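You operate a simulated robot arm through the tools that you are given. There is no shell and no other tool. Be economical: measure what you need, move in short steps, check, and stop when the job is done.

The job below is to be done with a simulated robot arm. You get a single attempt, and the scene is never put back.

TASK
Empty the red and green cups into the blue cup.
Fine: the red one first; pour all the cold tea over without a spill and stand each empty cup upright on the pale tray; the blue cup stays.

The check looks at the end state, three seconds after you hand in, the way a careful person would. Anything else that was tipped, shoved, dropped, spilled or broken makes it a failure.

THE ROBOT
A 6-joint arm with a two-finger parallel gripper, fixed in place. Base frame: the origin is at the foot of the arm, x ahead of it, y to its left, z up. Lengths are in mm, angles in rad, forces in N, time in s.
With the tool pointing down near the work surface it reaches from about 360 to 820 mm from the base axis. Its first joint turns from -2.897 to 2.897 rad. Payload 3.91 kg.
Tool frame: the origin (TCP) lies between the finger pads and is the grasp point; the fingertips stand 30 mm ahead of it; z points along the fingers, y is the line along which they close. Largest opening 110 mm; finger width 20, thickness 10; the body of the gripper, 48 by 112 mm, starts 55 mm behind the TCP.
Orientation is that of the tool frame in the base frame, as a unit quaternion [x, y, z, w]. With the fingers straight down and closing along the base's y, the tool's x points along the base's -x, its y along +y and its z along -z.

THE INTERFACE
- The arm moves only by the tool move_arm. Its argument "targets" is a list that holds one entry, the list of rows, each a list of 7 numbers: the gripper command, from -1 (shut) to 1 (fully open), values between in proportion, then the shift along the tool's x, y, z in m, then the turn, a rotation vector about the tool's x, y, z in rad. In form: [[[gripper, x, y, z, rx, ry, rz], ...]]. A call has 1 to 10 rows; each row is the pose to reach, as a shift and turn from the pose commanded when the call began, along the tool's axes at that moment. Each row takes 0.2 s and may step no farther than 50 mm and 0.15 rad from the row before; otherwise, or with a gripper value out of range, the whole call is refused. Where a pose cannot be reached the arm comes as near as it can. A force on the tool above 40 N (or 10 N above the force at the start of the call, whichever is more), or a blocked arm, ends the call early, and 0.2 s more pass. Each finger travels about 45 mm/s and halts on what it meets, pressing with about 20 N; the grip force reading is that of the motor and also rises with nothing between the fingers. The clock runs only during rows and for 0.2 s after the last one: add rows that repeat a pose to give the fingers time. The reply holds the time, the measured pose of the TCP, the force on the tool along the base axes, the opening and the grip force, in the units named above and with some noise.
- Cameras (640 x 400 px; columns grow to the right, rows downward): "scene" is fixed at [400, 651, 1423.2]; the picture's right is [-0.80, 0.60, 0.00], its down [0.48, 0.64, -0.60] and it looks along [-0.36, -0.48, -0.80] (base axes); focal length 214 px, centre (320, 200). "wrist" rides on the gripper at [77, 7, -115] in the tool frame; the picture's right is [-0.09, 1.00, 0.00], its down [-0.80, -0.07, -0.59] and it looks along [-0.59, -0.05, 0.80] (tool axes); focal length 270 px, centre (320, 200). There is no depth. A picture from a camera that has moved, and an enlarged one, comes with that camera's place and axes in the base frame and with its lens.
- snapshot(camera): a new picture of that camera. No time passes.
- slide_trunk(by): slides the trunk up (or, below 0, down) by that many mm; the arm rides with it, the base frame stays. It gives what a move gives, with no picture.
- inspect(camera, box): a new picture of the part [left, top, right, bottom] of that camera's present view, enlarged. No time passes.
- job_done(): hands the job in; it is judged then, once.

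Work in short steps. Places have to be worked out from the pictures, the camera data and where the tool is seen: move nearer, look again, correct. Check each grasp and each placing, and mend what went wrong. You have 120 turns and 84 pictures in all, those below and enlarged ones among them. Open the gripper and draw the arm clear of the work before you hand the job in, unless the task says otherwise; then end with one line.

The tools are called after "Emit:" by a JSON object that holds its "api" and its "payload". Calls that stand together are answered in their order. move_arm: Moves the arm, as the interface text tells. Its arguments: {"type":"object","properties":{"targets":{"type":"array"}},"required":["targets"]} The other tools are called the same way: slide_trunk (by) slides the trunk up or down; snapshot (camera) takes a picture; inspect (camera, box) takes an enlarged picture of a part of a camera's view; job_done () hands the job in.

At the start:

```text
clock: 0.0
eef_pos: [219.5, 379.1, 1216.0]
tcp_rot: [0.0, 1.0, 0.0, 0.0]
wrist_force: [-0.2, -0.4, 0.5]
width: 109.8
grasp_force: 0.0
trunk travel left (down, up): [-550.0, 60.0]
```

scene: 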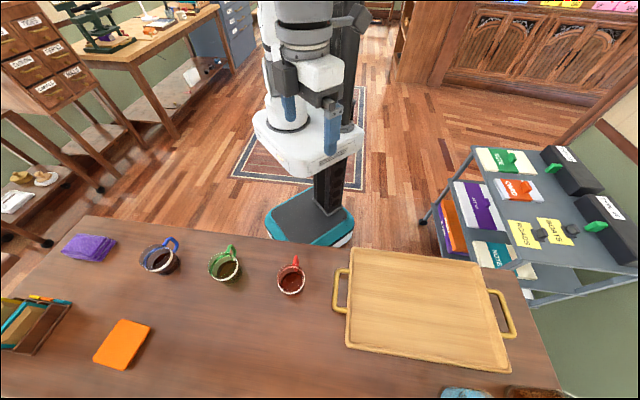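
wrist: 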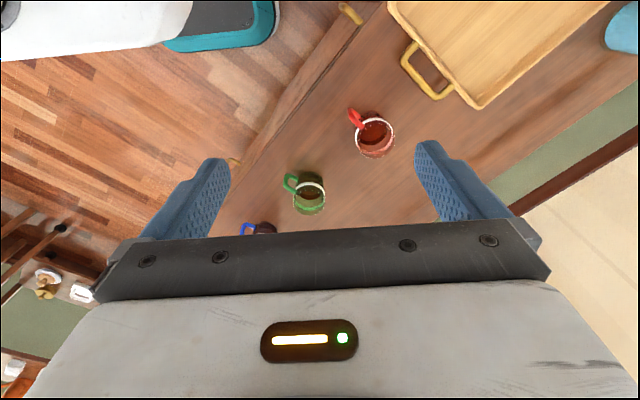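

The three cups stand in a row parallel to the table edge, with their handles towards the robot. The tray is at the robot's left. I'll enlarge the views to measure the cups and the tray.

Emit:
{"api": "inspect", "payload": {"camera": "scene", "box": [130, 220, 330, 320]}}

Emit:
{"api": "inspect", "payload": {"camera": "scene", "box": [320, 230, 540, 380]}}

```text
3.20 times, centred on (230, 270) of scene
camera zoom: at [400.0, 651.0, 1423.2], right [-0.8, 0.6, 0.0], down [0.48, 0.64, -0.6], along [-0.36, -0.48, -0.8], focal length 686 px, centre (608, -24)
```

zoom: 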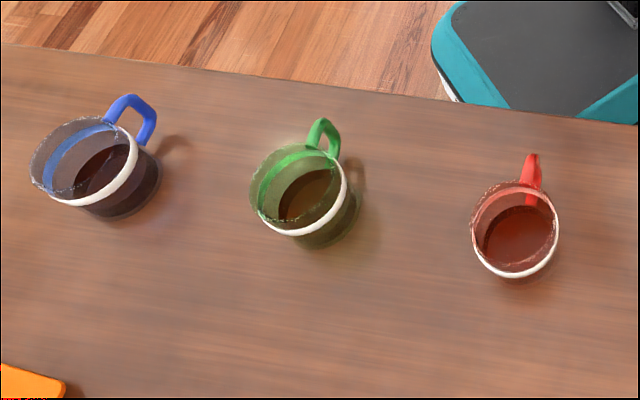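

```text
2.67 times, centred on (430, 305) of scene
camera zoom: at [400.0, 651.0, 1423.2], right [-0.8, 0.6, 0.0], down [0.48, 0.64, -0.6], along [-0.36, -0.48, -0.8], focal length 572 px, centre (27, -80)
```

zoom: 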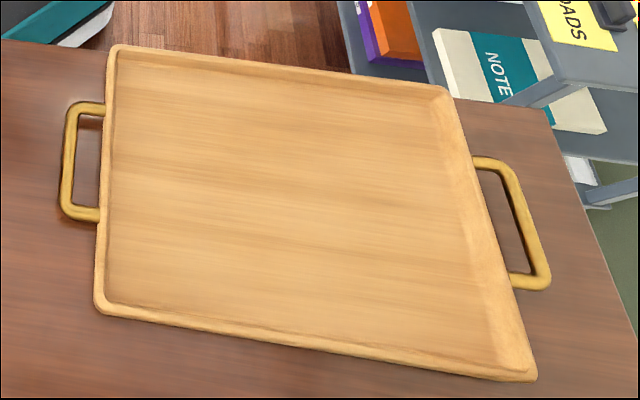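

The rims look about 70 mm across. I plan a side grasp with the tool horizontal, pointing outwards from the robot, and the camera on the upper side. First I'll test the wrist roll while up high.

Emit:
{"api": "move_arm", "payload": {"targets": [[[1, 0, 0, 0, 0, 0, 0.15], [1, 0, 0, 0, 0, 0, 0.3], [1, 0, 0, 0, 0, 0, 0.45], [1, 0, 0, 0, 0, 0, 0.6], [1, 0, 0, 0, 0, 0, 0.75], [1, 0, 0, 0, 0, 0, 0.9], [1, 0, 0, 0, 0, 0, 1.05], [1, 0, 0, 0, 0, 0, 1.2], [1, 0, 0, 0, 0, 0, 1.35], [1, 0, 0, 0, 0, 0, 1.5]]]}}

```text
clock: 2.2
eef_pos: [220.4, 378.7, 1214.1]
tcp_rot: [0.683, 0.73, 0.0, 0.001]
wrist_force: [0.2, -0.5, 0.4]
width: 110.0
grasp_force: 0.1
trunk travel left (down, up): [-550.0, 60.0]
```

The wrist followed the turn. I'll finish the roll so the tool's x points outwards, and raise the tool pitch a little.

Emit:
{"api": "move_arm", "payload": {"targets": [[[1, 0, 0, 0, 0, 0, 0.15], [1, 0, 0, 0, 0, 0, 0.3], [1, 0, 0, 0, 0, 0, 0.45], [1, 0, 0, 0, 0, 0, 0.6], [1, 0, 0, 0, 0, 0, 0.75], [1, 0, 0, 0, 0, 0, 0.856]]]}}

Emit:
{"api": "move_arm", "payload": {"targets": [[[1, 0, 0, 0, 0, 0.15, 0], [1, 0, 0, 0, 0, 0.3, 0], [1, 0, 0, 0, 0, 0.45, 0], [1, 0, 0, 0, 0, 0.6, 0], [1, 0, 0, 0, 0, 0.75, 0], [1, 0, 0, 0, 0, 0.9, 0], [1, 0, 0, 0, 0, 1.05, 0]]]}}

Emit:
{"api": "snapshot", "payload": {"camera": "scene"}}

Emit:
{"api": "snapshot", "payload": {"camera": "wrist"}}

```text
clock: 3.6
eef_pos: [327.6, 286.1, 1195.8]
tcp_rot: [0.904, 0.427, -0.009, -0.033]
wrist_force: [-0.4, 0.8, 0.1]
width: 109.6
grasp_force: 0.1
out of reach, approached as far as the arm can: row 3, 4, 5, 6
trunk travel left (down, up): [-550.0, 60.0]
```

```text
clock: 5.2
eef_pos: [328.8, 295.9, 1198.3]
tcp_rot: [0.796, 0.378, 0.411, -0.234]
wrist_force: [1.2, 0.1, 1.1]
width: 110.2
grasp_force: 0.1
out of reach, approached as far as the arm can: row 7
trunk travel left (down, up): [-550.0, 60.0]
```

```text
79 pictures are left
```

scene: 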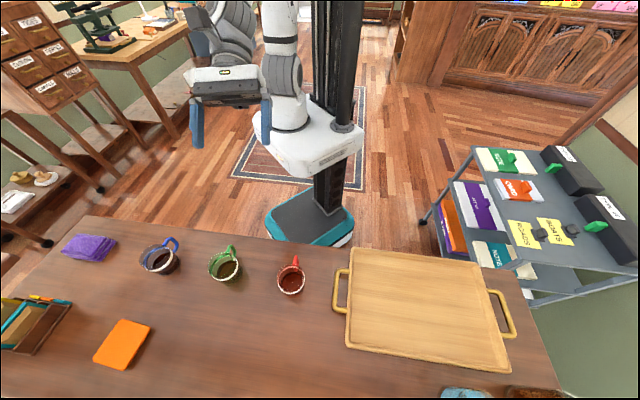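

```text
78 pictures are left
camera wrist: at [307.3, 244.7, 1324.5], right [0.76, -0.64, -0.13], down [-0.64, -0.69, -0.34], along [0.12, 0.34, -0.93], focal length 270 px, centre (320, 200)
```

wrist: 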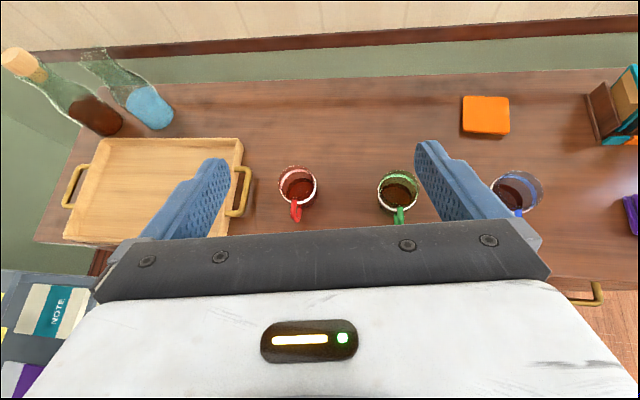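

The roll stops near its limit with the camera up, so I'll use the opposite roll (camera below), which leaves the wrist free to roll for pouring. This view is good for measuring, so I'll enlarge the cups and the tray before moving.

Emit:
{"api": "inspect", "payload": {"camera": "wrist", "box": [260, 140, 420, 240]}}

Emit:
{"api": "inspect", "payload": {"camera": "wrist", "box": [440, 140, 600, 240]}}

```text
4.00 times, centred on (340, 190) of wrist
camera zoom: at [307.3, 244.7, 1324.5], right [0.76, -0.64, -0.13], down [-0.64, -0.69, -0.34], along [0.12, 0.34, -0.93], focal length 1081 px, centre (240, 240)
```

zoom: 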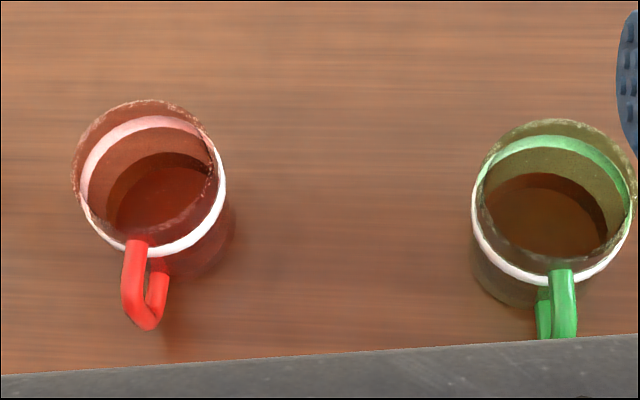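

```text
4.00 times, centred on (520, 190) of wrist
camera zoom: at [307.3, 244.7, 1324.5], right [0.76, -0.64, -0.13], down [-0.64, -0.69, -0.34], along [0.12, 0.34, -0.93], focal length 1081 px, centre (-480, 240)
```

zoom: 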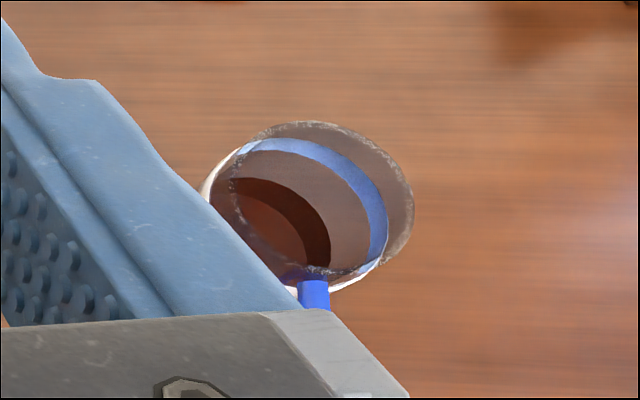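

Tool pitch works. Now I'll roll back half a turn, to camera below, which should sit mid-range for the last joint.

Emit:
{"api": "move_arm", "payload": {"targets": [[[1, 0, 0, 0, 0, 0, -0.15], [1, 0, 0, 0, 0, 0, -0.3], [1, 0, 0, 0, 0, 0, -0.45], [1, 0, 0, 0, 0, 0, -0.6], [1, 0, 0, 0, 0, 0, -0.75], [1, 0, 0, 0, 0, 0, -0.9], [1, 0, 0, 0, 0, 0, -1.05], [1, 0, 0, 0, 0, 0, -1.2], [1, 0, 0, 0, 0, 0, -1.35], [1, 0, 0, 0, 0, 0, -1.5]]]}}

Emit:
{"api": "move_arm", "payload": {"targets": [[[1, 0, 0, 0, 0, 0, -0.15], [1, 0, 0, 0, 0, 0, -0.3], [1, 0, 0, 0, 0, 0, -0.45], [1, 0, 0, 0, 0, 0, -0.6], [1, 0, 0, 0, 0, 0, -0.75], [1, 0, 0, 0, 0, 0, -0.9], [1, 0, 0, 0, 0, 0, -1.05], [1, 0, 0, 0, 0, 0, -1.2], [1, 0, 0, 0, 0, 0, -1.35], [1, 0, 0, 0, 0, 0, -1.5]]]}}

```text
clock: 7.4
eef_pos: [329.6, 296.3, 1199.8]
tcp_rot: [0.335, 0.813, 0.464, 0.107]
wrist_force: [-0.3, 0.1, 0.9]
width: 110.0
grasp_force: 0.2
trunk travel left (down, up): [-550.0, 60.0]
```

```text
clock: 9.6
eef_pos: [330.1, 297.9, 1199.9]
tcp_rot: [-0.309, 0.823, 0.268, 0.395]
wrist_force: [-0.3, 0.0, -0.5]
width: 110.1
grasp_force: 0.1
trunk travel left (down, up): [-550.0, 60.0]
```

Now I'll level the tool to 15° below horizontal, facing the table squarely.

Emit:
{"api": "move_arm", "payload": {"targets": [[[1, 0, 0, 0, 0.04, -0.11, -0.055], [1, 0, 0, 0, 0.079, -0.22, -0.11], [1, 0, 0, 0, 0.118, -0.33, -0.165]]]}}

Emit:
{"api": "slide_trunk", "payload": {"by": -250}}

Emit:
{"api": "snapshot", "payload": {"camera": "scene"}}

Emit:
{"api": "snapshot", "payload": {"camera": "wrist"}}

```text
clock: 10.4
eef_pos: [401.9, 293.3, 1219.5]
tcp_rot: [-0.308, 0.732, 0.238, 0.559]
wrist_force: [0.5, -0.1, -0.5]
width: 110.2
grasp_force: 0.1
out of reach, approached as far as the arm can: row 1, 2, 3
trunk travel left (down, up): [-550.0, 60.0]
```

```text
clock: 13.0
eef_pos: [403.0, 292.9, 971.9]
tcp_rot: [-0.306, 0.732, 0.237, 0.56]
wrist_force: [-0.4, 0.6, 0.6]
width: 109.9
grasp_force: 0.1
trunk travel left (down, up): [-300.0, 310.0]
```

```text
75 pictures are left
```

scene: 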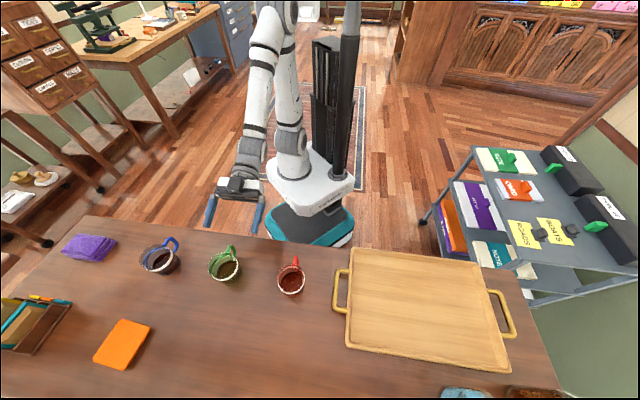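

```text
74 pictures are left
camera wrist: at [305.3, 203.0, 926.0], right [-0.7, 0.71, 0.09], down [-0.2, -0.31, 0.93], along [0.69, 0.63, 0.36], focal length 270 px, centre (320, 200)
```

wrist: 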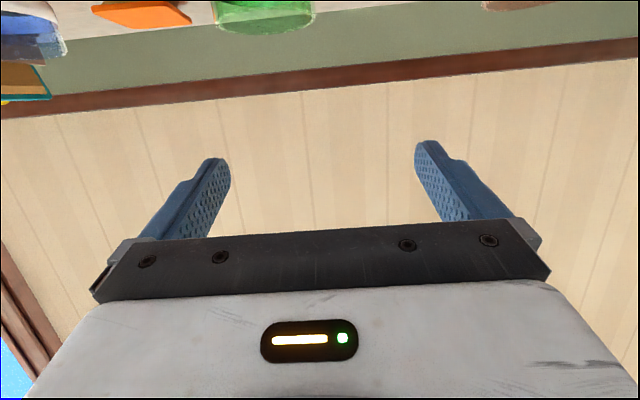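

The orientation has been reached at n≈492 mm from the base and 15° down. I'll shift left to sit between the red and green cups, then lower the trunk to see the cups from the side.

Emit:
{"api": "move_arm", "payload": {"targets": [[[1, 0, 0.03, 0, 0, 0, 0], [1, 0, 0.058, 0, 0, 0, 0]]]}}

Emit:
{"api": "slide_trunk", "payload": {"by": -75}}

Emit:
{"api": "snapshot", "payload": {"camera": "wrist"}}

Emit:
{"api": "snapshot", "payload": {"camera": "scene"}}

```text
clock: 13.6
eef_pos: [398.5, 295.0, 974.4]
tcp_rot: [-0.308, 0.732, 0.239, 0.558]
wrist_force: [-0.5, 0.5, 0.3]
width: 110.1
grasp_force: 0.1
out of reach, approached as far as the arm can: row 1, 2
trunk travel left (down, up): [-300.0, 310.0]
```

```text
clock: 14.7
eef_pos: [399.1, 294.7, 899.4]
tcp_rot: [-0.308, 0.732, 0.239, 0.559]
wrist_force: [-0.1, -0.2, 1.2]
width: 110.1
grasp_force: 0.0
trunk travel left (down, up): [-225.0, 385.0]
```

```text
73 pictures are left
camera wrist: at [302.3, 204.1, 853.5], right [-0.7, 0.71, 0.09], down [-0.2, -0.32, 0.93], along [0.69, 0.63, 0.36], focal length 270 px, centre (320, 200)
```

wrist: 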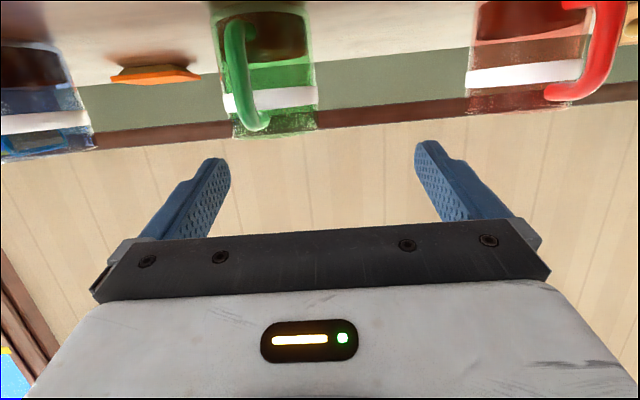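

```text
72 pictures are left
```

scene: 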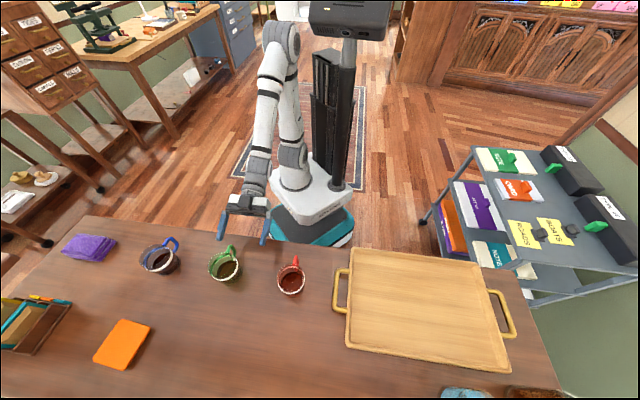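

This gives a good, though upside-down, side view of the cups. I'll enlarge it for heights, liquid levels and handle positions.

Emit:
{"api": "inspect", "payload": {"camera": "wrist", "box": [0, 0, 320, 200]}}

Emit:
{"api": "inspect", "payload": {"camera": "wrist", "box": [420, 0, 640, 137]}}

```text
2.00 times, centred on (160, 100) of wrist
camera zoom: at [302.3, 204.1, 853.5], right [-0.7, 0.71, 0.09], down [-0.2, -0.32, 0.93], along [0.69, 0.63, 0.36], focal length 541 px, centre (640, 400)
```

zoom: 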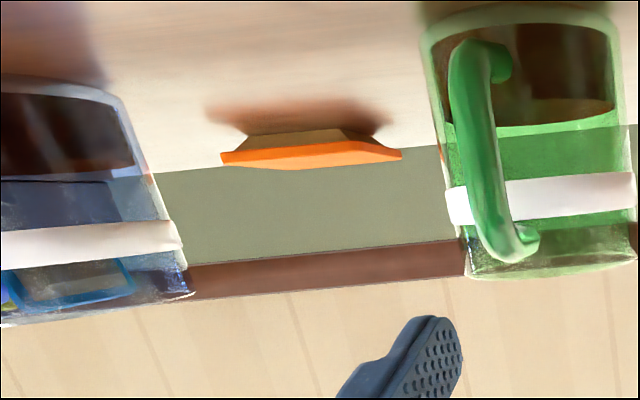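

```text
2.91 times, centred on (530, 68) of wrist
camera zoom: at [302.3, 204.1, 853.5], right [-0.7, 0.71, 0.09], down [-0.2, -0.32, 0.93], along [0.69, 0.63, 0.36], focal length 786 px, centre (-291, 582)
```

zoom: 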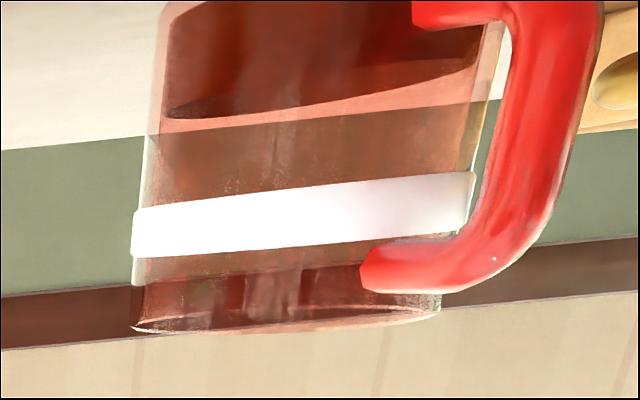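

The cups are about 75 mm across and 77 mm tall, with handles pointing straight back at the robot. Red stands at about n=584, e=-80 (n is along (1,1), e is along (1,-1)). I'll rise and move above the red cup's near side.

Emit:
{"api": "move_arm", "payload": {"targets": [[[1, -0.046, 0, -0.012, 0, 0, 0], [1, -0.065, 0.02, 0.02, 0, 0, 0], [1, -0.074, 0.065, 0.0445, 0, 0, 0], [1, -0.074, 0.11, 0.0445, 0, 0, 0], [1, -0.074, 0.154, 0.0445, 0, 0, 0]]]}}

Emit:
{"api": "inspect", "payload": {"camera": "scene", "box": [130, 180, 390, 320]}}

```text
refused: row 3 steps farther than a row can; nothing moved
```

```text
2.46 times, centred on (260, 250) of scene
camera zoom: at [400.0, 651.0, 1423.2], right [-0.8, 0.6, 0.0], down [0.48, 0.64, -0.6], along [-0.36, -0.48, -0.8], focal length 528 px, centre (468, 77)
```

zoom: 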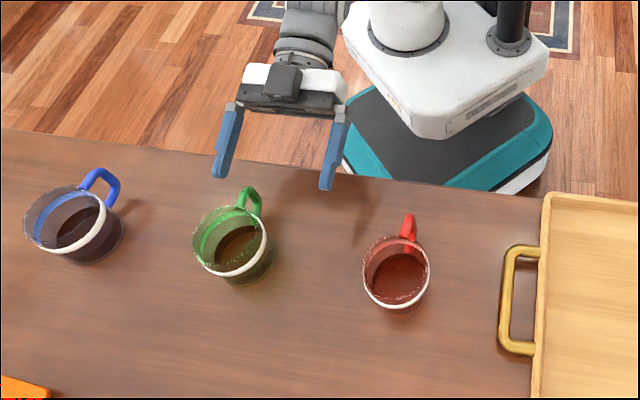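

One row's step was too long, so I'll use smaller steps.

Emit:
{"api": "move_arm", "payload": {"targets": [[[1, -0.046, 0, -0.012, 0, 0, 0], [1, -0.065, 0.02, 0.015, 0, 0, 0], [1, -0.074, 0.055, 0.0445, 0, 0, 0], [1, -0.074, 0.09, 0.0445, 0, 0, 0], [1, -0.074, 0.122, 0.0445, 0, 0, 0], [1, -0.074, 0.154, 0.0445, 0, 0, 0]]]}}

Emit:
{"api": "inspect", "payload": {"camera": "scene", "box": [130, 180, 390, 320]}}

```text
clock: 16.1
eef_pos: [425.8, 341.7, 955.1]
tcp_rot: [-0.313, 0.731, 0.244, 0.556]
wrist_force: [-0.1, 0.1, -1.3]
width: 110.2
grasp_force: 0.0
out of reach, approached as far as the arm can: row 2, 3, 4, 5, 6
trunk travel left (down, up): [-225.0, 385.0]
```

```text
2.46 times, centred on (260, 250) of scene
camera zoom: at [400.0, 651.0, 1423.2], right [-0.8, 0.6, 0.0], down [0.48, 0.64, -0.6], along [-0.36, -0.48, -0.8], focal length 528 px, centre (468, 77)
```

zoom: 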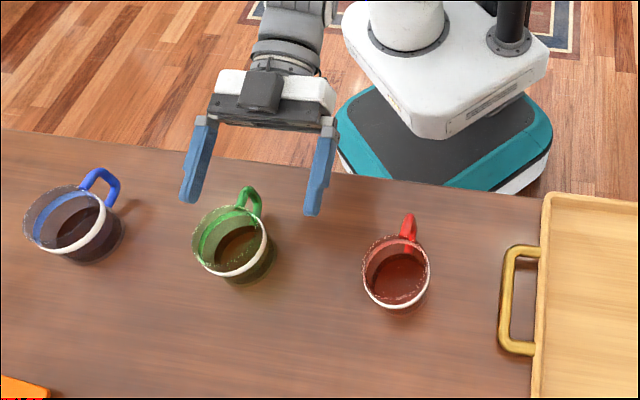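

Moving further left is blocked while the tool yaw is held at 45°. I'll test yawing the tool left so that it points radially, as the red cup would need.

Emit:
{"api": "move_arm", "payload": {"targets": [[[1, 0, 0, 0, -0.121, 0, -0.032], [1, 0, 0, 0, -0.242, 0, -0.065]]]}}

Emit:
{"api": "move_arm", "payload": {"targets": [[[1, 0, 0.03, 0, 0, 0, 0], [1, 0, 0.06, 0, 0, 0, 0]]]}}

```text
clock: 16.7
eef_pos: [427.3, 338.2, 955.7]
tcp_rot: [-0.398, 0.686, 0.309, 0.524]
wrist_force: [0.3, 0.4, 0.5]
width: 110.1
grasp_force: 0.1
trunk travel left (down, up): [-225.0, 385.0]
```

```text
clock: 17.3
eef_pos: [373.1, 369.2, 955.6]
tcp_rot: [-0.398, 0.686, 0.309, 0.524]
wrist_force: [0.4, 0.2, 0.2]
width: 110.0
grasp_force: 0.0
trunk travel left (down, up): [-225.0, 385.0]
```

Yawing works: the tool needs to point at least about 7° left of radial. I'll keep this 60° yaw and move to just behind and above the red cup.

Emit:
{"api": "move_arm", "payload": {"targets": [[[1, -0.0065, 0.032, 0.024, 0, 0, 0], [1, -0.013, 0.0634, 0.0483, 0, 0, 0], [1, -0.013, 0.0634, 0.0483, 0, 0, 0]]]}}

Emit:
{"api": "inspect", "payload": {"camera": "scene", "box": [220, 200, 380, 300]}}

Emit:
{"api": "snapshot", "payload": {"camera": "wrist"}}

```text
clock: 18.1
eef_pos: [347.1, 441.0, 957.6]
tcp_rot: [-0.4, 0.687, 0.309, 0.522]
wrist_force: [-0.3, 0.1, 0.1]
width: 110.1
grasp_force: 0.0
trunk travel left (down, up): [-225.0, 385.0]
```

```text
4.00 times, centred on (300, 250) of scene
camera zoom: at [400.0, 651.0, 1423.2], right [-0.8, 0.6, 0.0], down [0.48, 0.64, -0.6], along [-0.36, -0.48, -0.8], focal length 858 px, centre (400, 0)
```

zoom: 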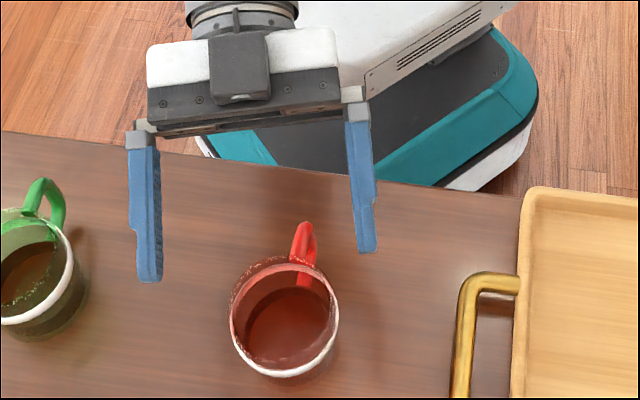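

```text
66 pictures are left
camera wrist: at [275.2, 329.4, 912.6], right [-0.86, 0.51, 0.09], down [-0.11, -0.36, 0.93], along [0.5, 0.79, 0.36], focal length 270 px, centre (320, 200)
```

wrist: 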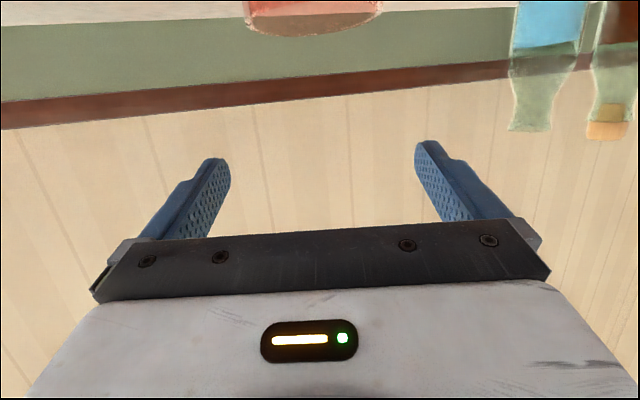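

The cup's axis lies about 5 mm left of the finger midline and 30 mm ahead of the TCP. I'll correct sideways and lower the trunk part way, so the fingers straddle the rim.

Emit:
{"api": "move_arm", "payload": {"targets": [[[1, 0, 0.0054, 0, 0, 0, 0], [1, 0, 0.0054, 0, 0, 0, 0]]]}}

Emit:
{"api": "slide_trunk", "payload": {"by": -60}}

Emit:
{"api": "inspect", "payload": {"camera": "scene", "box": [220, 200, 380, 300]}}

Emit:
{"api": "snapshot", "payload": {"camera": "wrist"}}

```text
clock: 18.7
eef_pos: [346.3, 441.0, 958.3]
tcp_rot: [-0.4, 0.686, 0.31, 0.522]
wrist_force: [-0.9, -1.0, 1.6]
width: 110.0
grasp_force: 0.0
out of reach, approached as far as the arm can: row 1, 2
trunk travel left (down, up): [-225.0, 385.0]
```

```text
clock: 19.7
eef_pos: [347.1, 440.8, 897.6]
tcp_rot: [-0.4, 0.686, 0.31, 0.523]
wrist_force: [-0.5, -0.2, -0.1]
width: 109.9
grasp_force: 0.0
trunk travel left (down, up): [-165.0, 445.0]
```

```text
4.00 times, centred on (300, 250) of scene
camera zoom: at [400.0, 651.0, 1423.2], right [-0.8, 0.6, 0.0], down [0.48, 0.64, -0.6], along [-0.36, -0.48, -0.8], focal length 858 px, centre (400, 0)
```

zoom: 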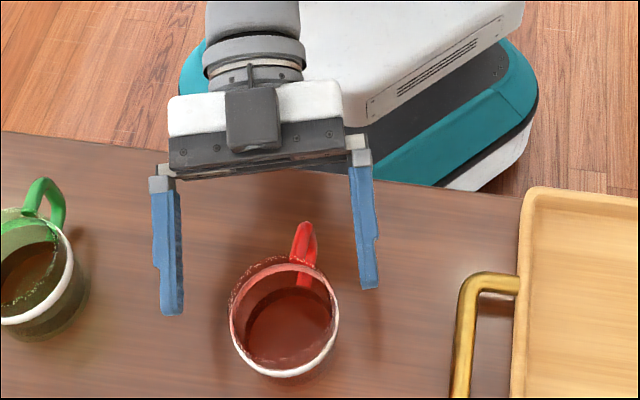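

```text
64 pictures are left
camera wrist: at [275.3, 329.0, 852.7], right [-0.86, 0.51, 0.09], down [-0.11, -0.36, 0.93], along [0.5, 0.79, 0.36], focal length 270 px, centre (320, 200)
```

wrist: 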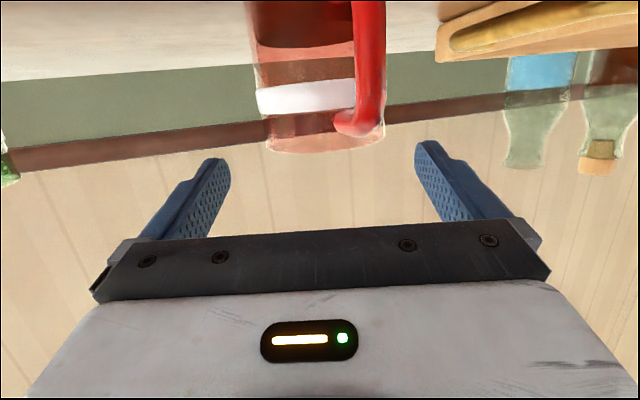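

I'm at the yaw limit again, so I'll add 0.05 rad of yaw to the left along with the sideways correction.

Emit:
{"api": "move_arm", "payload": {"targets": [[[1, -0.0014, 0.0045, 0.0052, -0.048, 0, -0.013], [1, -0.0014, 0.0045, 0.0052, -0.048, 0, -0.013]]]}}

Emit:
{"api": "slide_trunk", "payload": {"by": -30}}

Emit:
{"api": "inspect", "payload": {"camera": "scene", "box": [220, 200, 380, 300]}}

Emit:
{"api": "snapshot", "payload": {"camera": "wrist"}}

```text
clock: 20.3
eef_pos: [345.2, 447.6, 896.5]
tcp_rot: [-0.416, 0.676, 0.323, 0.515]
wrist_force: [-1.0, 0.2, -0.4]
width: 109.7
grasp_force: 0.0
trunk travel left (down, up): [-165.0, 445.0]
```

```text
clock: 21.1
eef_pos: [344.4, 448.3, 867.7]
tcp_rot: [-0.416, 0.676, 0.323, 0.515]
wrist_force: [1.0, 0.0, 0.2]
width: 110.0
grasp_force: 0.1
trunk travel left (down, up): [-135.0, 475.0]
```

```text
4.00 times, centred on (300, 250) of scene
camera zoom: at [400.0, 651.0, 1423.2], right [-0.8, 0.6, 0.0], down [0.48, 0.64, -0.6], along [-0.36, -0.48, -0.8], focal length 858 px, centre (400, 0)
```

zoom: 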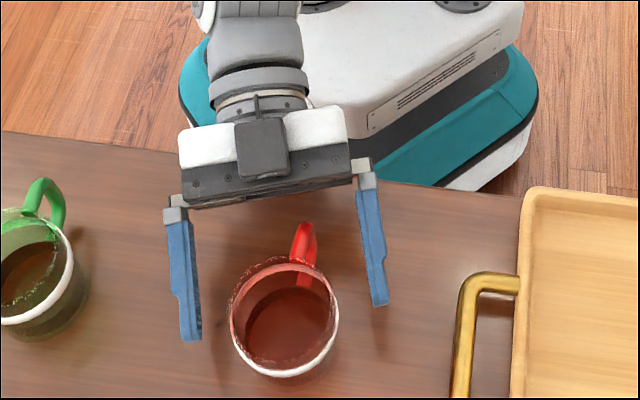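

```text
62 pictures are left
camera wrist: at [279.1, 332.6, 822.4], right [-0.88, 0.46, 0.09], down [-0.09, -0.36, 0.93], along [0.46, 0.81, 0.36], focal length 270 px, centre (320, 200)
```

wrist: 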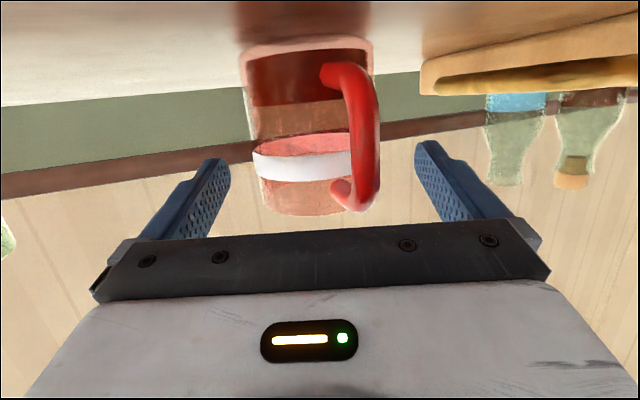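

The fingers straddle the cup and it looks centred to within a few millimetres. I'll lower 30 mm more and check the gap between the handle and the gripper body.

Emit:
{"api": "slide_trunk", "payload": {"by": -30}}

Emit:
{"api": "inspect", "payload": {"camera": "scene", "box": [240, 230, 340, 292]}}

Emit:
{"api": "snapshot", "payload": {"camera": "wrist"}}

```text
clock: 21.8
eef_pos: [344.6, 447.8, 837.4]
tcp_rot: [-0.416, 0.676, 0.323, 0.515]
wrist_force: [-0.7, 0.8, -0.1]
width: 109.8
grasp_force: 0.0
trunk travel left (down, up): [-105.0, 505.0]
```

```text
6.40 times, centred on (290, 261) of scene
camera zoom: at [400.0, 651.0, 1423.2], right [-0.8, 0.6, 0.0], down [0.48, 0.64, -0.6], along [-0.36, -0.48, -0.8], focal length 1373 px, centre (512, -190)
```

zoom: 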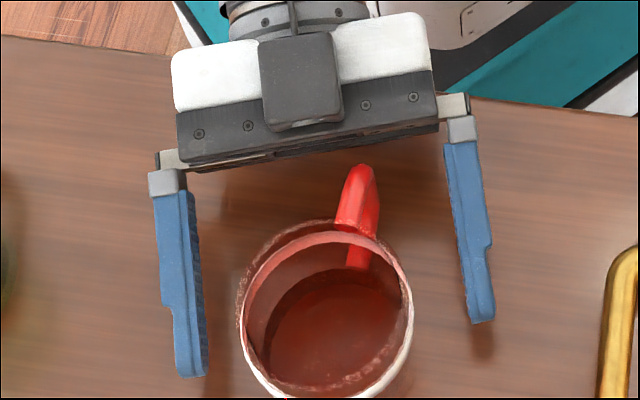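

```text
60 pictures are left
camera wrist: at [279.1, 332.6, 792.4], right [-0.88, 0.46, 0.09], down [-0.09, -0.36, 0.93], along [0.46, 0.81, 0.36], focal length 270 px, centre (320, 200)
```

wrist: 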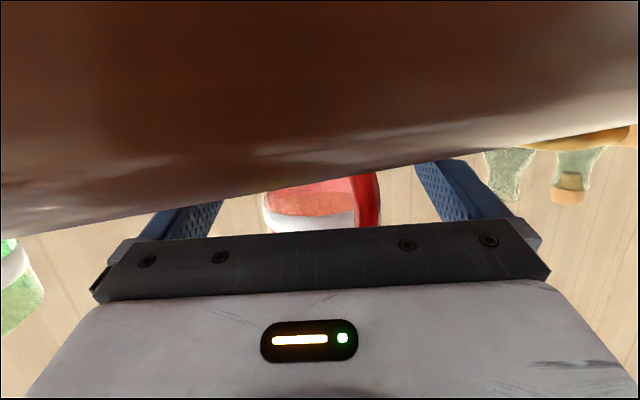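

The handle clears the body by about 10 mm, the fingertips are just past the cup's middle, and it is centred sideways. I'll advance 5 mm and close.

Emit:
{"api": "move_arm", "payload": {"targets": [[[1, -0.0013, 0, 0.0048, 0, 0, 0], [0.4, -0.0013, 0, 0.0048, 0, 0, 0], [0.1, -0.0013, 0, 0.0048, 0, 0, 0], [-1, -0.0013, 0, 0.0048, 0, 0, 0], [-1, -0.0013, 0, 0.0048, 0, 0, 0], [-1, -0.0013, 0, 0.0048, 0, 0, 0], [-1, -0.0013, 0, 0.0048, 0, 0, 0]]]}}

Emit:
{"api": "inspect", "payload": {"camera": "scene", "box": [240, 230, 340, 292]}}

```text
clock: 23.4
eef_pos: [346.3, 452.4, 837.3]
tcp_rot: [-0.416, 0.676, 0.323, 0.515]
wrist_force: [0.5, 0.1, -0.2]
width: 67.9
grasp_force: 19.9
trunk travel left (down, up): [-105.0, 505.0]
```

```text
6.40 times, centred on (290, 261) of scene
camera zoom: at [400.0, 651.0, 1423.2], right [-0.8, 0.6, 0.0], down [0.48, 0.64, -0.6], along [-0.36, -0.48, -0.8], focal length 1373 px, centre (512, -190)
```

zoom: 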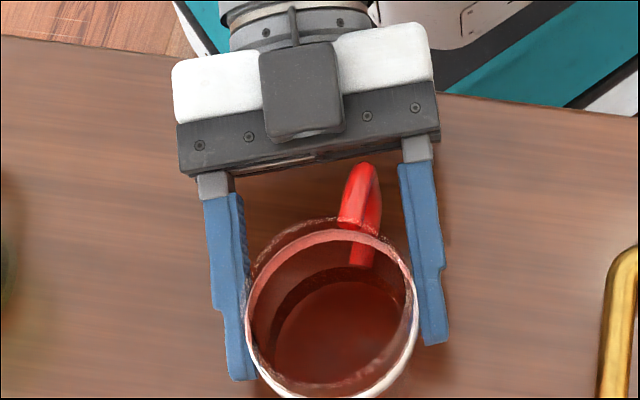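

Red is gripped at 67.9 mm with 20 N. I'll lift it straight up with the trunk, then view the hold and the blue cup closely.

Emit:
{"api": "slide_trunk", "payload": {"by": 20}}

Emit:
{"api": "slide_trunk", "payload": {"by": 110}}

Emit:
{"api": "inspect", "payload": {"camera": "scene", "box": [130, 230, 210, 280]}}

Emit:
{"api": "inspect", "payload": {"camera": "scene", "box": [180, 180, 340, 280]}}

```text
clock: 24.1
eef_pos: [347.0, 451.2, 858.9]
tcp_rot: [-0.416, 0.676, 0.323, 0.515]
wrist_force: [-0.1, -0.6, 2.7]
width: 67.0
grasp_force: 19.7
trunk travel left (down, up): [-125.0, 485.0]
```

```text
clock: 25.5
eef_pos: [346.2, 452.1, 967.8]
tcp_rot: [-0.416, 0.677, 0.323, 0.514]
wrist_force: [0.1, -1.1, -1.9]
width: 60.5
grasp_force: 20.0
trunk travel left (down, up): [-235.0, 375.0]
```

```text
8.00 times, centred on (170, 255) of scene
camera zoom: at [400.0, 651.0, 1423.2], right [-0.8, 0.6, 0.0], down [0.48, 0.64, -0.6], along [-0.36, -0.48, -0.8], focal length 1716 px, centre (1520, -240)
```

zoom: 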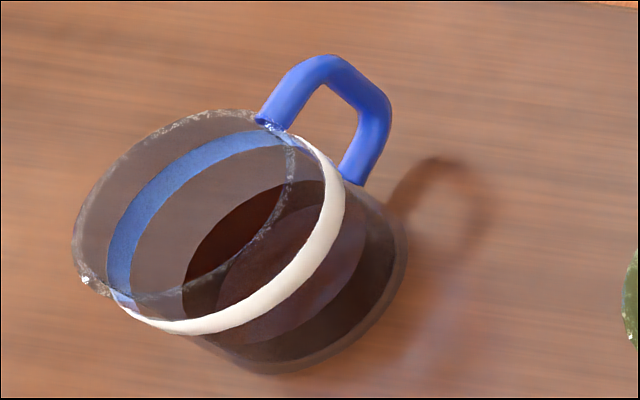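

```text
4.00 times, centred on (260, 230) of scene
camera zoom: at [400.0, 651.0, 1423.2], right [-0.8, 0.6, 0.0], down [0.48, 0.64, -0.6], along [-0.36, -0.48, -0.8], focal length 858 px, centre (560, 80)
```

zoom: 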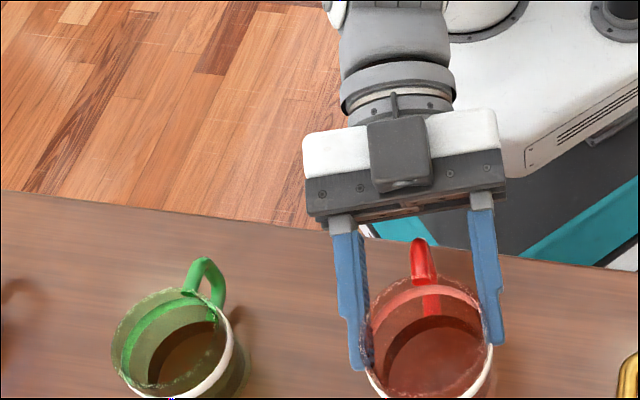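

The opening shrank to 60.5 mm, so the cup may be creeping forward out of the fingers. I'll look closely, since no time passes, before deciding.

Emit:
{"api": "inspect", "payload": {"camera": "scene", "box": [250, 210, 330, 290]}}

Emit:
{"api": "snapshot", "payload": {"camera": "wrist"}}

```text
5.00 times, centred on (290, 250) of scene
camera zoom: at [400.0, 651.0, 1423.2], right [-0.8, 0.6, 0.0], down [0.48, 0.64, -0.6], along [-0.36, -0.48, -0.8], focal length 1072 px, centre (470, -50)
```

zoom: 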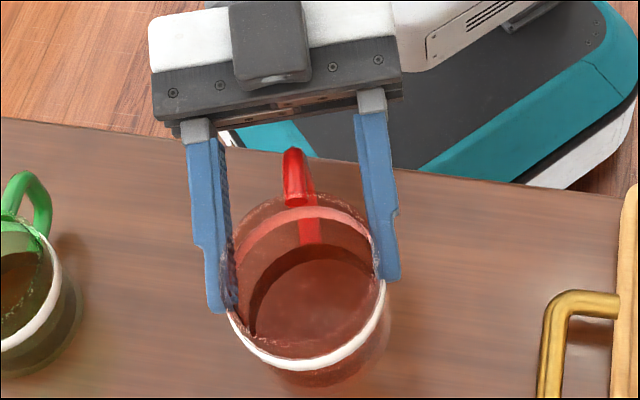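

```text
55 pictures are left
camera wrist: at [281.4, 337.4, 922.4], right [-0.88, 0.46, 0.09], down [-0.09, -0.36, 0.93], along [0.46, 0.81, 0.36], focal length 270 px, centre (320, 200)
```

wrist: 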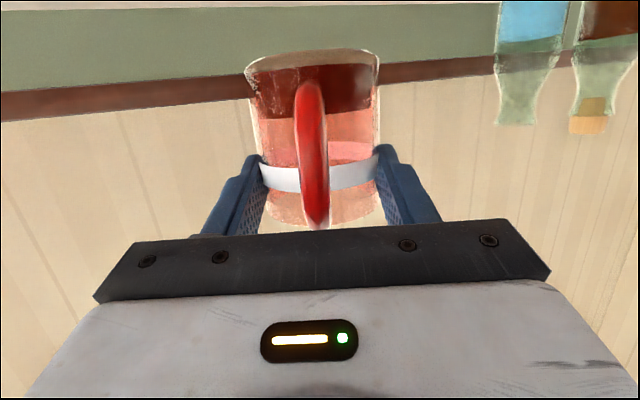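

The cup has slid about 20 mm down and forward to the fingertips, so the grip was too far back. I'll set it straight back down on the table quickly, with the bottom about 108 mm above it, and regrasp.

Emit:
{"api": "move_arm", "payload": {"targets": [[[-1, 0.0338, 0, 0.0091, 0, 0, 0], [-1, 0.0676, 0, 0.0181, 0, 0, 0], [-1, 0.0985, 0, 0.0264, 0, 0, 0]]]}}

Emit:
{"api": "inspect", "payload": {"camera": "scene", "box": [250, 220, 330, 300]}}

Emit:
{"api": "snapshot", "payload": {"camera": "wrist"}}

```text
clock: 26.3
eef_pos: [348.1, 450.1, 864.9]
tcp_rot: [-0.418, 0.675, 0.326, 0.514]
wrist_force: [1.0, -0.3, -1.3]
width: 60.2
grasp_force: 19.8
trunk travel left (down, up): [-235.0, 375.0]
```

```text
5.00 times, centred on (290, 260) of scene
camera zoom: at [400.0, 651.0, 1423.2], right [-0.8, 0.6, 0.0], down [0.48, 0.64, -0.6], along [-0.36, -0.48, -0.8], focal length 1072 px, centre (470, -100)
```

zoom: 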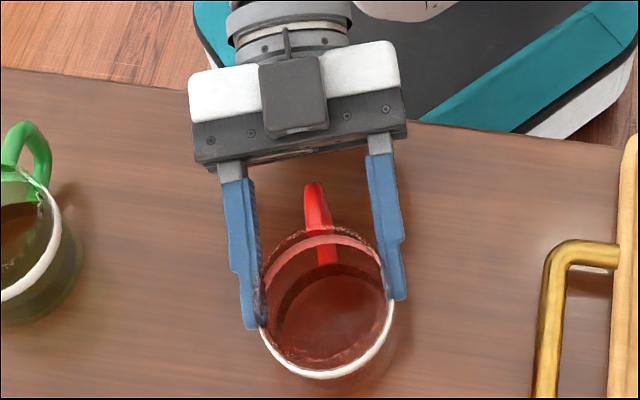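

```text
53 pictures are left
camera wrist: at [283.8, 334.9, 820.3], right [-0.88, 0.46, 0.09], down [-0.09, -0.36, 0.93], along [0.46, 0.81, 0.36], focal length 270 px, centre (320, 200)
```

wrist: 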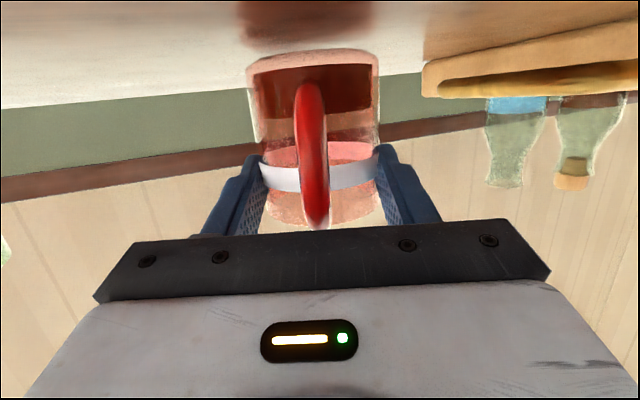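

The reading is steady at 60.2 mm. Red is really about 60 mm across, and the 67.9 mm came from a finger sitting on the handle, which let the cup twist and slide. The handle is now in line with the gripper, so I'll seat the cup on the table, release, and go lower for a cleaner grip.

Emit:
{"api": "slide_trunk", "payload": {"by": -3}}

Emit:
{"api": "move_arm", "payload": {"targets": [[[0.3, 0, 0, 0, 0, 0, 0], [0.6, 0, 0, 0, 0, 0, 0], [1, 0, 0, 0, 0, 0, 0], [1, 0, 0, 0, 0, 0, 0], [1, 0, 0, 0, 0, 0, 0]]]}}

Emit:
{"api": "snapshot", "payload": {"camera": "wrist"}}

Emit:
{"api": "inspect", "payload": {"camera": "scene", "box": [240, 230, 340, 292]}}

```text
clock: 26.8
eef_pos: [347.4, 449.8, 861.1]
tcp_rot: [-0.419, 0.675, 0.326, 0.512]
wrist_force: [-0.2, -0.4, -1.3]
width: 60.4
grasp_force: 20.1
trunk travel left (down, up): [-232.0, 378.0]
```

```text
clock: 28.0
eef_pos: [347.1, 451.4, 862.3]
tcp_rot: [-0.419, 0.675, 0.326, 0.512]
wrist_force: [0.4, 0.1, 0.2]
width: 110.0
grasp_force: 0.0
trunk travel left (down, up): [-232.0, 378.0]
```

```text
52 pictures are left
camera wrist: at [283.8, 335.0, 817.5], right [-0.88, 0.46, 0.1], down [-0.09, -0.36, 0.93], along [0.46, 0.81, 0.36], focal length 270 px, centre (320, 200)
```

wrist: 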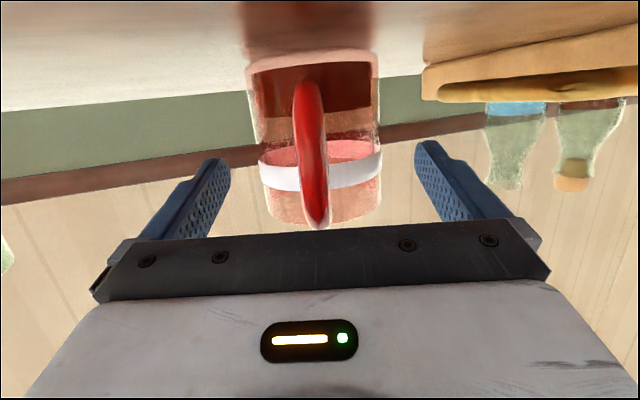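

```text
6.40 times, centred on (290, 261) of scene
camera zoom: at [400.0, 651.0, 1423.2], right [-0.8, 0.6, 0.0], down [0.48, 0.64, -0.6], along [-0.36, -0.48, -0.8], focal length 1373 px, centre (512, -190)
```

zoom: 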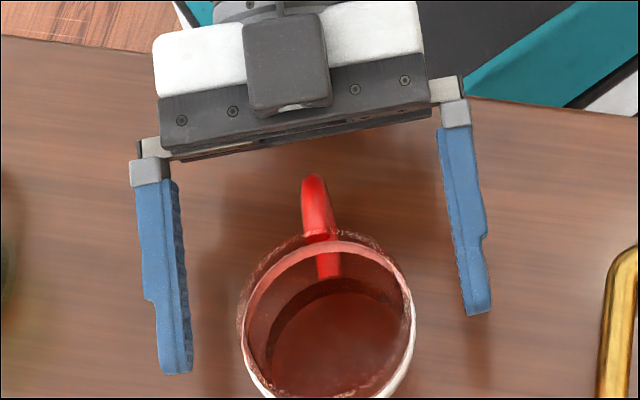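

The cup stands upright, unspilled. Its true diameter is about 68 mm; the first grip was at the very ends of the pads and slid off. Its centre is about 28 mm ahead of the TCP, so I'll drop 25 mm and advance about 11.5 mm, just short of touching the handle.

Emit:
{"api": "slide_trunk", "payload": {"by": -25}}

Emit:
{"api": "move_arm", "payload": {"targets": [[[1, -0.0015, 0, 0.0055, 0, 0, 0], [1, -0.003, 0, 0.0111, 0, 0, 0], [1, -0.003, 0, 0.0111, 0, 0, 0]]]}}

Emit:
{"api": "inspect", "payload": {"camera": "scene", "box": [240, 230, 340, 292]}}

```text
clock: 28.7
eef_pos: [348.2, 450.7, 837.6]
tcp_rot: [-0.418, 0.675, 0.326, 0.513]
wrist_force: [-0.2, 0.2, 0.8]
width: 109.9
grasp_force: 0.1
trunk travel left (down, up): [-207.0, 403.0]
```

```text
clock: 29.4
eef_pos: [350.6, 455.8, 835.2]
tcp_rot: [-0.42, 0.678, 0.323, 0.509]
wrist_force: [-13.6, -15.7, 8.7]
width: 109.8
grasp_force: 0.0
trunk travel left (down, up): [-207.0, 403.0]
stopped in row 3: the force on the tool passed its limit (the readings are from after the stop); the commanded pose is now the measured one
```

```text
6.40 times, centred on (290, 261) of scene
camera zoom: at [400.0, 651.0, 1423.2], right [-0.8, 0.6, 0.0], down [0.48, 0.64, -0.6], along [-0.36, -0.48, -0.8], focal length 1373 px, centre (512, -190)
```

zoom: 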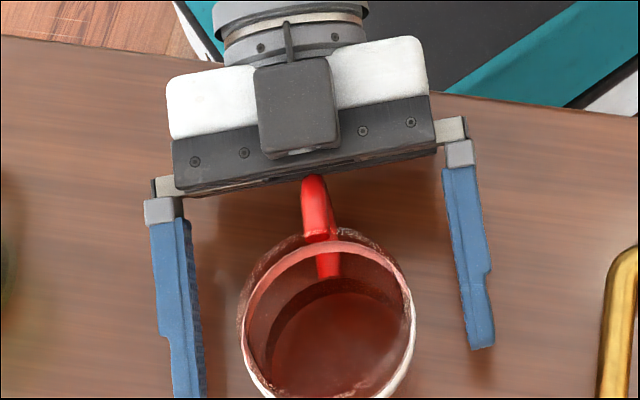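

The cup did not move, yet I feel about 22 N pushing back along the table-edge normal. The underside of the gripper (camera side) is meeting the table edge. I'll back off, rise 8 mm and pitch the tool to 30° down, which also clears the handle better.

Emit:
{"api": "move_arm", "payload": {"targets": [[[1, 0.0013, 0, -0.0048, 0, 0, 0], [1, 0.0013, 0, -0.0048, 0, 0, 0]]]}}

Emit:
{"api": "slide_trunk", "payload": {"by": 8}}

Emit:
{"api": "move_arm", "payload": {"targets": [[[1, 0, 0, 0, 0, 0.13, 0], [1, 0, 0, 0, 0, 0.26, 0], [1, 0, 0, 0, 0, 0.26, 0]]]}}

Emit:
{"api": "inspect", "payload": {"camera": "scene", "box": [240, 230, 340, 292]}}

Emit:
{"api": "snapshot", "payload": {"camera": "wrist"}}

```text
clock: 29.9
eef_pos: [351.0, 453.2, 834.4]
tcp_rot: [-0.421, 0.679, 0.323, 0.508]
wrist_force: [0.4, -0.7, 0.0]
width: 110.0
grasp_force: 0.0
trunk travel left (down, up): [-207.0, 403.0]
```

```text
clock: 30.5
eef_pos: [350.6, 452.9, 842.2]
tcp_rot: [-0.421, 0.678, 0.324, 0.508]
wrist_force: [0.5, -0.2, 0.6]
width: 109.8
grasp_force: 0.1
trunk travel left (down, up): [-215.0, 395.0]
```

```text
clock: 31.3
eef_pos: [350.6, 454.7, 842.4]
tcp_rot: [-0.458, 0.739, 0.266, 0.417]
wrist_force: [-0.2, -0.3, -0.7]
width: 109.9
grasp_force: 0.2
trunk travel left (down, up): [-215.0, 395.0]
```

```text
6.40 times, centred on (290, 261) of scene
camera zoom: at [400.0, 651.0, 1423.2], right [-0.8, 0.6, 0.0], down [0.48, 0.64, -0.6], along [-0.36, -0.48, -0.8], focal length 1373 px, centre (512, -190)
```

zoom: 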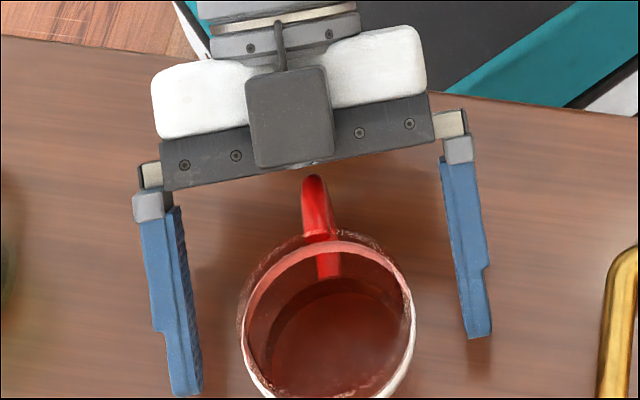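

```text
48 pictures are left
camera wrist: at [283.2, 331.6, 834.3], right [-0.87, 0.48, 0.09], down [0.03, -0.13, 0.99], along [0.48, 0.87, 0.1], focal length 270 px, centre (320, 200)
```

wrist: 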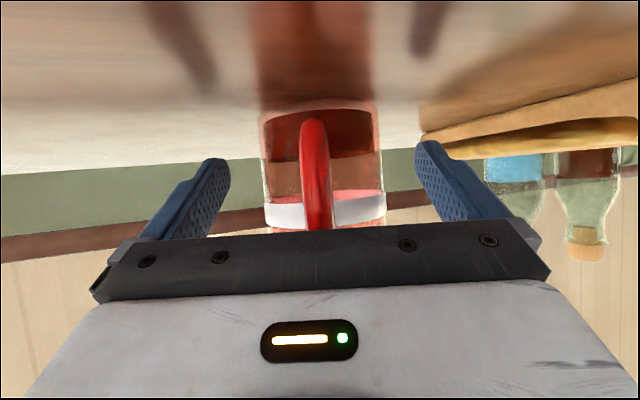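

There's clear room now. I'll advance 10 mm horizontally and close on the cup.

Emit:
{"api": "move_arm", "payload": {"targets": [[[1, -0.0025, 0, 0.0043, 0, 0, 0], [1, -0.005, 0, 0.00866, 0, 0, 0], [0.5, -0.005, 0, 0.00866, 0, 0, 0], [0.3, -0.005, 0, 0.00866, 0, 0, 0], [-1, -0.005, 0, 0.00866, 0, 0, 0], [-1, -0.005, 0, 0.00866, 0, 0, 0], [-1, -0.005, 0, 0.00866, 0, 0, 0], [-1, -0.005, 0, 0.00866, 0, 0, 0]]]}}

Emit:
{"api": "inspect", "payload": {"camera": "scene", "box": [240, 230, 340, 292]}}

```text
clock: 33.1
eef_pos: [355.0, 463.9, 843.0]
tcp_rot: [-0.458, 0.739, 0.266, 0.416]
wrist_force: [0.6, 0.1, 2.5]
width: 60.6
grasp_force: 19.8
trunk travel left (down, up): [-215.0, 395.0]
```

```text
6.40 times, centred on (290, 261) of scene
camera zoom: at [400.0, 651.0, 1423.2], right [-0.8, 0.6, 0.0], down [0.48, 0.64, -0.6], along [-0.36, -0.48, -0.8], focal length 1373 px, centre (512, -190)
```

zoom: 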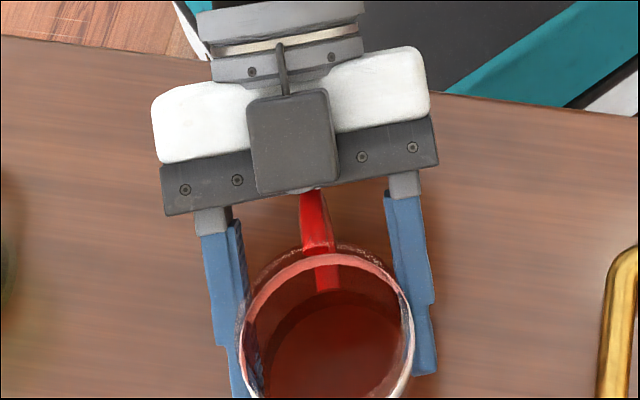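

Gripped at 60.6 mm, deep on the pads and below the band. I'll lift 20 mm and check that it holds.

Emit:
{"api": "slide_trunk", "payload": {"by": 20}}

Emit:
{"api": "slide_trunk", "payload": {"by": 100}}

Emit:
{"api": "snapshot", "payload": {"camera": "wrist"}}

```text
clock: 33.8
eef_pos: [355.8, 462.6, 861.9]
tcp_rot: [-0.459, 0.739, 0.267, 0.416]
wrist_force: [-0.9, 0.6, -1.2]
width: 60.4
grasp_force: 20.3
trunk travel left (down, up): [-235.0, 375.0]
```

```text
clock: 35.1
eef_pos: [354.6, 463.5, 960.8]
tcp_rot: [-0.458, 0.738, 0.267, 0.417]
wrist_force: [-0.2, 0.5, -1.8]
width: 60.4
grasp_force: 20.2
trunk travel left (down, up): [-335.0, 275.0]
```

```text
46 pictures are left
camera wrist: at [288.2, 340.9, 953.6], right [-0.88, 0.48, 0.09], down [0.03, -0.13, 0.99], along [0.48, 0.87, 0.1], focal length 270 px, centre (320, 200)
```

wrist: 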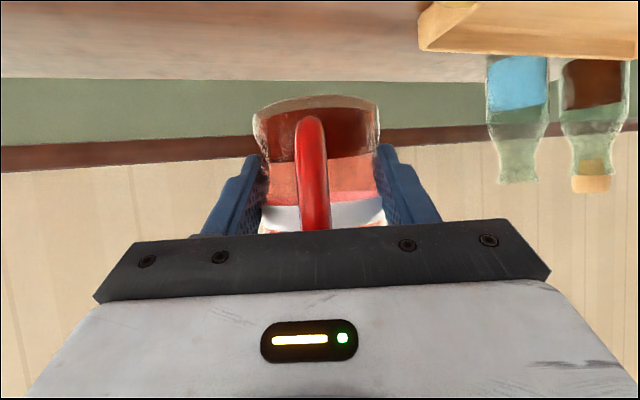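

It holds firmly at 60.4 mm with no slip. Blue's centre works out at (622, 204) with its rim at about z 877. I'll carry red across, high over green, in gentle steps to a point left of blue.

Emit:
{"api": "move_arm", "payload": {"targets": [[[-1, 0.0034, -0.0148, -0.0058, 0, 0, 0], [-1, 0.0084, -0.037, -0.0145, 0, 0, 0], [-1, 0.0134, -0.0591, -0.0232, 0, 0, 0], [-1, 0.0184, -0.0813, -0.0319, 0, 0, 0], [-1, 0.0235, -0.1035, -0.0406, 0, 0, 0], [-1, 0.0285, -0.1257, -0.0494, 0, 0, 0], [-1, 0.0318, -0.1405, -0.0552, 0, 0, 0], [-1, 0.0335, -0.1478, -0.058, 0, 0, 0]]]}}

```text
clock: 36.9
eef_pos: [460.1, 337.3, 961.3]
tcp_rot: [-0.458, 0.739, 0.267, 0.416]
wrist_force: [-0.2, -0.9, -1.3]
width: 60.4
grasp_force: 19.5
trunk travel left (down, up): [-335.0, 275.0]
```

Half way, still level and held. I'll carry on with the second half.

Emit:
{"api": "move_arm", "payload": {"targets": [[[-1, 0.0034, -0.0148, -0.0058, 0, 0, 0], [-1, 0.0084, -0.037, -0.0145, 0, 0, 0], [-1, 0.0134, -0.0591, -0.0232, 0, 0, 0], [-1, 0.0184, -0.0813, -0.0319, 0, 0, 0], [-1, 0.0235, -0.1035, -0.0406, 0, 0, 0], [-1, 0.0285, -0.1257, -0.0494, 0, 0, 0], [-1, 0.0318, -0.1405, -0.0552, 0, 0, 0], [-1, 0.0335, -0.1478, -0.058, 0, 0, 0]]]}}

Emit:
{"api": "snapshot", "payload": {"camera": "scene"}}

Emit:
{"api": "inspect", "payload": {"camera": "scene", "box": [120, 190, 260, 290]}}

```text
clock: 38.7
eef_pos: [563.7, 212.9, 960.5]
tcp_rot: [-0.458, 0.739, 0.266, 0.417]
wrist_force: [0.3, -0.9, -1.8]
width: 60.3
grasp_force: 20.0
trunk travel left (down, up): [-335.0, 275.0]
```

```text
45 pictures are left
```

scene: 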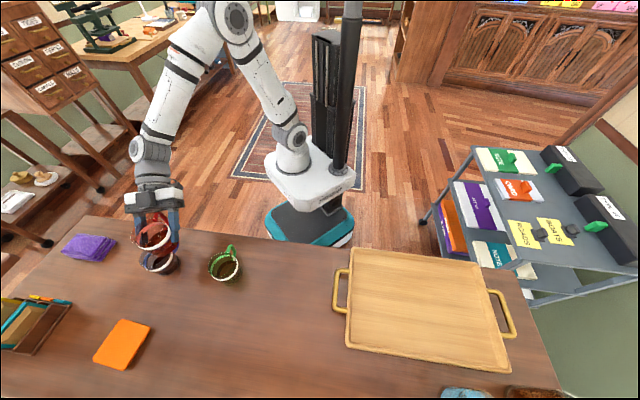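

```text
4.00 times, centred on (190, 240) of scene
camera zoom: at [400.0, 651.0, 1423.2], right [-0.8, 0.6, 0.0], down [0.48, 0.64, -0.6], along [-0.36, -0.48, -0.8], focal length 858 px, centre (840, 40)
```

zoom: 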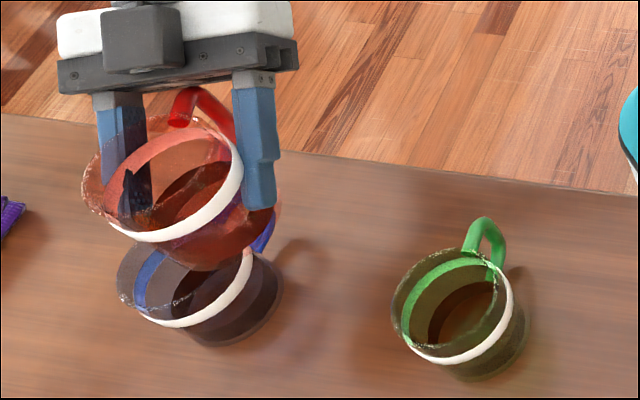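

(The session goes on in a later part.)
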